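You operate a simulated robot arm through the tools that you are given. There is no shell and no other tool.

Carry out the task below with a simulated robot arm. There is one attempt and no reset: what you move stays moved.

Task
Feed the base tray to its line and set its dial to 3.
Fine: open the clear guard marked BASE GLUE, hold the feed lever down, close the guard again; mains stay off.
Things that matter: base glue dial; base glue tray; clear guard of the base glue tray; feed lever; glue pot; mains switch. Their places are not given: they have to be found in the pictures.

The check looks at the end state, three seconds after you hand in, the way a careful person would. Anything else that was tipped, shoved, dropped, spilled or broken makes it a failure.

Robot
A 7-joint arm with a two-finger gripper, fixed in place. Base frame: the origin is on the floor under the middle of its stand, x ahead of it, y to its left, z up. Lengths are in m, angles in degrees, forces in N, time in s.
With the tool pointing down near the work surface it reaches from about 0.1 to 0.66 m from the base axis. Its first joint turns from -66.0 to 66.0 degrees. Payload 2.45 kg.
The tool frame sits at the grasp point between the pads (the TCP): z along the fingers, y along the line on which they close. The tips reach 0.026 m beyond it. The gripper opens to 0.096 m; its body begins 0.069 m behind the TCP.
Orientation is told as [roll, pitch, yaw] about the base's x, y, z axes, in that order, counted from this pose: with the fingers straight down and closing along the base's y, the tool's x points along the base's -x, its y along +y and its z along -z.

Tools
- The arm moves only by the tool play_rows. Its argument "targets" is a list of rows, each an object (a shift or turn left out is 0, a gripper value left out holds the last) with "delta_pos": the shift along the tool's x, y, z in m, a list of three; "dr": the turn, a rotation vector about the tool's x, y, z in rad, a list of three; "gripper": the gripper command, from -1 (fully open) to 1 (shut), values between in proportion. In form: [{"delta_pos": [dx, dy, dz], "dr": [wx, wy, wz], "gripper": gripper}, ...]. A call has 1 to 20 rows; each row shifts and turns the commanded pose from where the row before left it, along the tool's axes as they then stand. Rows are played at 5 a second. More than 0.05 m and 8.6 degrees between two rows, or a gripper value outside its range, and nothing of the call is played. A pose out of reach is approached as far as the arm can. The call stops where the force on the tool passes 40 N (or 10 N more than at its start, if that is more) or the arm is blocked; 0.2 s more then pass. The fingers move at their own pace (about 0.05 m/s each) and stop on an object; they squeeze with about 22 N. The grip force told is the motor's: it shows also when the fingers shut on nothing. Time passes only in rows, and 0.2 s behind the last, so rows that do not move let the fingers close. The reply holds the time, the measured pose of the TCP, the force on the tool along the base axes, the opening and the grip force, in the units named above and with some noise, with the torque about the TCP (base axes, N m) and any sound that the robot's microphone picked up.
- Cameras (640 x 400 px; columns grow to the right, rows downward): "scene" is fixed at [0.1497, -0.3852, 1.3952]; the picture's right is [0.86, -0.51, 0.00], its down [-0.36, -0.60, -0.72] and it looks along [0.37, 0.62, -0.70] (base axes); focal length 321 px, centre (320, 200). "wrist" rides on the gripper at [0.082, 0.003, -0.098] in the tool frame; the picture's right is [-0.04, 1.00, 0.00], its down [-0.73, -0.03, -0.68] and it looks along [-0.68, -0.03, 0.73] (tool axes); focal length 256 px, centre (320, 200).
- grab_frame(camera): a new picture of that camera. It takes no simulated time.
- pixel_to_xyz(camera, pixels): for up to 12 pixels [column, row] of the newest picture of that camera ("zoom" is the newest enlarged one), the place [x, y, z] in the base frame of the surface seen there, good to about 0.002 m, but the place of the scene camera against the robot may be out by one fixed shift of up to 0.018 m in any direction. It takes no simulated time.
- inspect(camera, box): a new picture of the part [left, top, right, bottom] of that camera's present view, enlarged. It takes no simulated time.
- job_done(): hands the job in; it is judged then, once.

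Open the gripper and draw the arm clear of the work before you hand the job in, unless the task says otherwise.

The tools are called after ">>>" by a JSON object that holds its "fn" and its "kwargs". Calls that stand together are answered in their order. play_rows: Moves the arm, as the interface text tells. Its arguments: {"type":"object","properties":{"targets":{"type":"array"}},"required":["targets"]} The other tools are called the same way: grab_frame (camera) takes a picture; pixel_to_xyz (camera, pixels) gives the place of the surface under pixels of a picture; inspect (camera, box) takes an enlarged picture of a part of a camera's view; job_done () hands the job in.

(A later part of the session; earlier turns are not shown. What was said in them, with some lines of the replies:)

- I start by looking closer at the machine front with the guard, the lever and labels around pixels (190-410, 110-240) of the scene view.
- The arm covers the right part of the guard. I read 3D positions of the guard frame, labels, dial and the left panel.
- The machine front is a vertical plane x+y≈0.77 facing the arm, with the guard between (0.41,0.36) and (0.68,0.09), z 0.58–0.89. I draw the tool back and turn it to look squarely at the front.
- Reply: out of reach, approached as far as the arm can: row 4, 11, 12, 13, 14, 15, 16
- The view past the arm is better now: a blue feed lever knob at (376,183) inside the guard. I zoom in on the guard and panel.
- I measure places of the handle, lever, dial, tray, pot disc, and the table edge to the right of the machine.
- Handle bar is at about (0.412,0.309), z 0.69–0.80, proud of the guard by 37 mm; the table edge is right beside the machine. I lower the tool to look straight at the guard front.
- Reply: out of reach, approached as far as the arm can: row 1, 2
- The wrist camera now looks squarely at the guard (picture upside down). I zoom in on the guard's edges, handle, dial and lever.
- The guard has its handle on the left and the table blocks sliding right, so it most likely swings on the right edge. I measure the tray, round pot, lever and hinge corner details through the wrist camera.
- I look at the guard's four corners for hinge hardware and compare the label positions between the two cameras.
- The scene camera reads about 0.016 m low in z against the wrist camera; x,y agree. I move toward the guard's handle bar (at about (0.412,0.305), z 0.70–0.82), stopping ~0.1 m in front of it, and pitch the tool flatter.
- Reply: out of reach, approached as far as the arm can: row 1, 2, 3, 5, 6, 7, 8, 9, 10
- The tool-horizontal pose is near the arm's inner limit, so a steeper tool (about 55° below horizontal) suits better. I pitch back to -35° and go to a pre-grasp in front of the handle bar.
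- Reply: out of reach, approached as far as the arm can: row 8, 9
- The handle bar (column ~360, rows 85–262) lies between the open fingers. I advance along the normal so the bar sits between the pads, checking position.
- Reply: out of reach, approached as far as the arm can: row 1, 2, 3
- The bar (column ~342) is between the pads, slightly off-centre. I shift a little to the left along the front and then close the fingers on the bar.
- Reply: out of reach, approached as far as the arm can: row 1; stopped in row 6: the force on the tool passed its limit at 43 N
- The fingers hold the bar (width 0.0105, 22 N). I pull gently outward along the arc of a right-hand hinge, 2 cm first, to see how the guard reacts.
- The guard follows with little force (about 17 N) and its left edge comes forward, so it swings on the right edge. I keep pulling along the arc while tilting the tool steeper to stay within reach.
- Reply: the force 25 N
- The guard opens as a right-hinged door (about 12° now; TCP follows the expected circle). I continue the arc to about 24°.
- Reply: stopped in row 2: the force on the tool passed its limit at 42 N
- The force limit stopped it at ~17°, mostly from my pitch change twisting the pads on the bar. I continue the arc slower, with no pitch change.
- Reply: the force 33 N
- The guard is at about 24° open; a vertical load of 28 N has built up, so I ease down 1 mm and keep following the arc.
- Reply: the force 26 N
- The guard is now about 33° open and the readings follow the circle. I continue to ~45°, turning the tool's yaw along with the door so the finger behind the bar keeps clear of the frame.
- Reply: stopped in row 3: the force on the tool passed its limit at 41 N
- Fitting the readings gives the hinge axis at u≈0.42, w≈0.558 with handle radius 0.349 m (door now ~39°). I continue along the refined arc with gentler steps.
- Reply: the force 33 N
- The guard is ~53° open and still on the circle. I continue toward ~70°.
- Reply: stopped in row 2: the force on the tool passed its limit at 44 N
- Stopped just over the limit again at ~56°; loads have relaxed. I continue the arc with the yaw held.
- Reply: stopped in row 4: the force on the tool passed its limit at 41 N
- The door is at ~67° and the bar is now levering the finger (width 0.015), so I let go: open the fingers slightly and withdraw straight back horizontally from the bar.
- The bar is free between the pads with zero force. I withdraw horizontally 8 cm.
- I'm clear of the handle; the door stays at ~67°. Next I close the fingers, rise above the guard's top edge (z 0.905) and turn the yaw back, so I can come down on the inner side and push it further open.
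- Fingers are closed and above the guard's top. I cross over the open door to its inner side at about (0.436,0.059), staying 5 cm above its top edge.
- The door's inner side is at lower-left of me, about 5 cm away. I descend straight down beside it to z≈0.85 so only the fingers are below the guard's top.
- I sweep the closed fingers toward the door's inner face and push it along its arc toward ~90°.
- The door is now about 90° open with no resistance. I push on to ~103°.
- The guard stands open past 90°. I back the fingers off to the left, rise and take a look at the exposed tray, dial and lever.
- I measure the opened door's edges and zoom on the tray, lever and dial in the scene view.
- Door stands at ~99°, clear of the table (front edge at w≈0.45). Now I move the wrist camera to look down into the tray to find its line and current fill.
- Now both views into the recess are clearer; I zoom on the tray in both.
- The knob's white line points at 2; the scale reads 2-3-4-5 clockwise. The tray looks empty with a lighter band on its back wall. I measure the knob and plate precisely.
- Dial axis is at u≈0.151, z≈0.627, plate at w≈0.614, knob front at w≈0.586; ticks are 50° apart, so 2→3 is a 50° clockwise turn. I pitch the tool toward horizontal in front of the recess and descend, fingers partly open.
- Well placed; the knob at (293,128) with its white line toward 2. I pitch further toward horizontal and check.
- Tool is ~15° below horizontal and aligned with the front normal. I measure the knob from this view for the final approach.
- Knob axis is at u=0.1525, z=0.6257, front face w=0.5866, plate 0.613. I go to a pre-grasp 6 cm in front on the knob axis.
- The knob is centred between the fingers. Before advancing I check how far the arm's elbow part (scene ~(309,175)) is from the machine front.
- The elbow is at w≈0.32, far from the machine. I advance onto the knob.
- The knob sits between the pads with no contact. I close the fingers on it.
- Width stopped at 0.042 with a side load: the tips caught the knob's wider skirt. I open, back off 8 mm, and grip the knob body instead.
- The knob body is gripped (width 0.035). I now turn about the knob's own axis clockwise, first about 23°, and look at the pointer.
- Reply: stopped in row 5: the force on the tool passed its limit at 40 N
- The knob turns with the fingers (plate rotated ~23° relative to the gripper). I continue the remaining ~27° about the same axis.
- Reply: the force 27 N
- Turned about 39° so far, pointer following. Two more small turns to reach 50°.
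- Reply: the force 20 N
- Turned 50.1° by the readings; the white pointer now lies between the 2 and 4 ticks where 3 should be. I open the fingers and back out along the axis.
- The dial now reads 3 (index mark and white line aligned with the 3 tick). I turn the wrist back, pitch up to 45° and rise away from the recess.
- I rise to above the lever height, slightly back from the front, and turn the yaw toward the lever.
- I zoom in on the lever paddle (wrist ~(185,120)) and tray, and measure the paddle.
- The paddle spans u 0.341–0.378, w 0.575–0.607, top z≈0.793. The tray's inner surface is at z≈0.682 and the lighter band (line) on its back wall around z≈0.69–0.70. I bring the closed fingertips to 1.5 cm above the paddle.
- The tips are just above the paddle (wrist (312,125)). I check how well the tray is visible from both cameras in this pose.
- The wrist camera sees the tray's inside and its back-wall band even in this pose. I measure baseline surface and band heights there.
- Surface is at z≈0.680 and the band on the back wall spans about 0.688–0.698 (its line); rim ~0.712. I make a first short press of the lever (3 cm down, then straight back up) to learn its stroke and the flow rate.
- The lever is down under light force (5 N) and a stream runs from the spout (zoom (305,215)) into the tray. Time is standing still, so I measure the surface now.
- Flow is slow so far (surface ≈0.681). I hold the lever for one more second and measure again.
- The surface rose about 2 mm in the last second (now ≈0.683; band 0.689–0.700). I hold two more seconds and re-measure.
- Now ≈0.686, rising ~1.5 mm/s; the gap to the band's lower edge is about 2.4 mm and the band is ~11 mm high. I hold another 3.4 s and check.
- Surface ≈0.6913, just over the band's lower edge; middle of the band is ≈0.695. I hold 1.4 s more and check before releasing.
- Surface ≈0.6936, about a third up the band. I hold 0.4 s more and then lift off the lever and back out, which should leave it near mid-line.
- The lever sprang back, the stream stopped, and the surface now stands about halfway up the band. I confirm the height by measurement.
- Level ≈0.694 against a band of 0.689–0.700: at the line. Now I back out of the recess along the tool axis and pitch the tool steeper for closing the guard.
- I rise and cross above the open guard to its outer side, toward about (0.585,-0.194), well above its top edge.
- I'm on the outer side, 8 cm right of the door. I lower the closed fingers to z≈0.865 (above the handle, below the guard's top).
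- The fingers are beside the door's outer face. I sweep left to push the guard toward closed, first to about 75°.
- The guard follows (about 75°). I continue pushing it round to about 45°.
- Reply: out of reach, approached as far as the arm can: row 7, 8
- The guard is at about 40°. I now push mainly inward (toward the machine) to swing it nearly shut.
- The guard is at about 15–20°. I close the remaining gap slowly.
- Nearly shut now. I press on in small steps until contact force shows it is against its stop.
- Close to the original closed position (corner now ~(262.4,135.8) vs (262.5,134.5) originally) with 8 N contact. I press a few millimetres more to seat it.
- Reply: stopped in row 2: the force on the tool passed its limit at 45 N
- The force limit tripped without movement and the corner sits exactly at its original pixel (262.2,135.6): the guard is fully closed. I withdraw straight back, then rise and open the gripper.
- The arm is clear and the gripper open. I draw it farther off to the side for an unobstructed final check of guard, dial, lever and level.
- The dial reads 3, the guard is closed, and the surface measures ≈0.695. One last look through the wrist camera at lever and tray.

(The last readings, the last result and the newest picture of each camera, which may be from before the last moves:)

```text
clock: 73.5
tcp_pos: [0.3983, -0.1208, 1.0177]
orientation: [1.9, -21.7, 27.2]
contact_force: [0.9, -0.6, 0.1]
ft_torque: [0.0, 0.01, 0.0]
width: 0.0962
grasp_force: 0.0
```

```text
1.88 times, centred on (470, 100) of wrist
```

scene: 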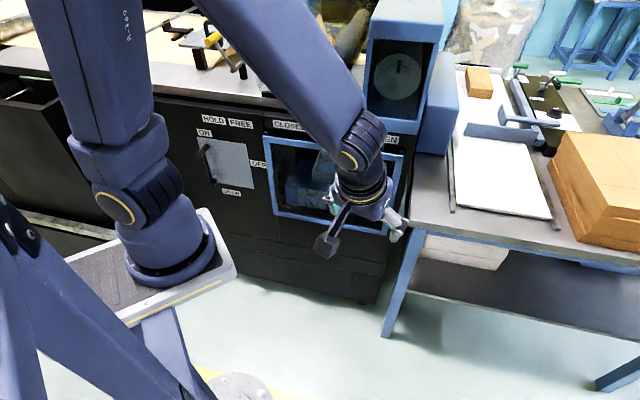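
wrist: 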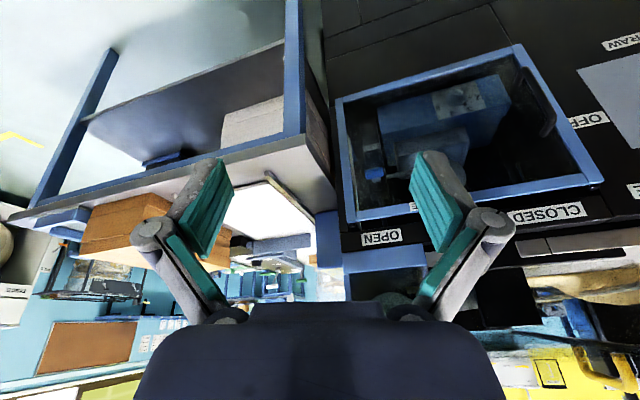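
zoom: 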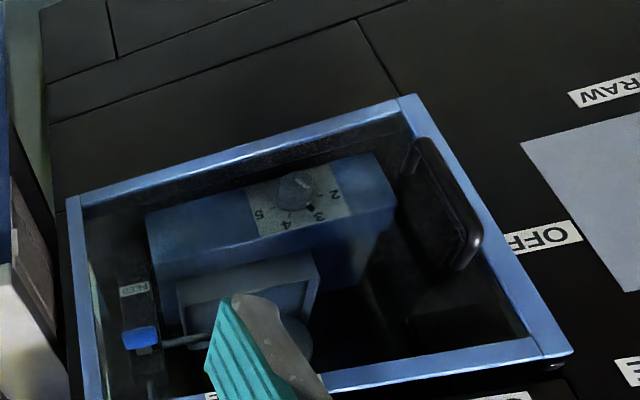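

Guard is shut, the dial index is at 3, the feed lever is back up with no stream, and the ON/OFF/DRAW panel is exactly as it was at the start. The gripper is open and the arm clear, so I hand the job in.

>>> {"fn": "job_done", "kwargs": {}}

```text
The job is handed in.
```

I fed the base glue tray to its line, set its dial to 3 and closed the guard again. The job is handed in; no verdict has come back yet.

- **Tray:** I held the feed lever down for about 9 seconds. The glue surface measured about z = 0.694–0.695 m. The line band on the tray's back wall runs from about 0.689 to 0.700 m, so the glue sits near its middle. The lever sprang back up and the stream stopped.
- **Dial:** the knob's white line and index mark point at 3; it was at 2 before.
- **Guard:** it is pressed shut against its stop, and its top-left corner is at the same pixel as at the start.
- **Mains switch:** I did not identify it for certain. I took it to be the lever on the panel left of the guard (labels ON, OFF, DRAW). I left that lever alone, and it looks the same as in the first pictures.

I saw nothing tipped or spilled in the final pictures. At the end the gripper was open and the arm clear of the machine.
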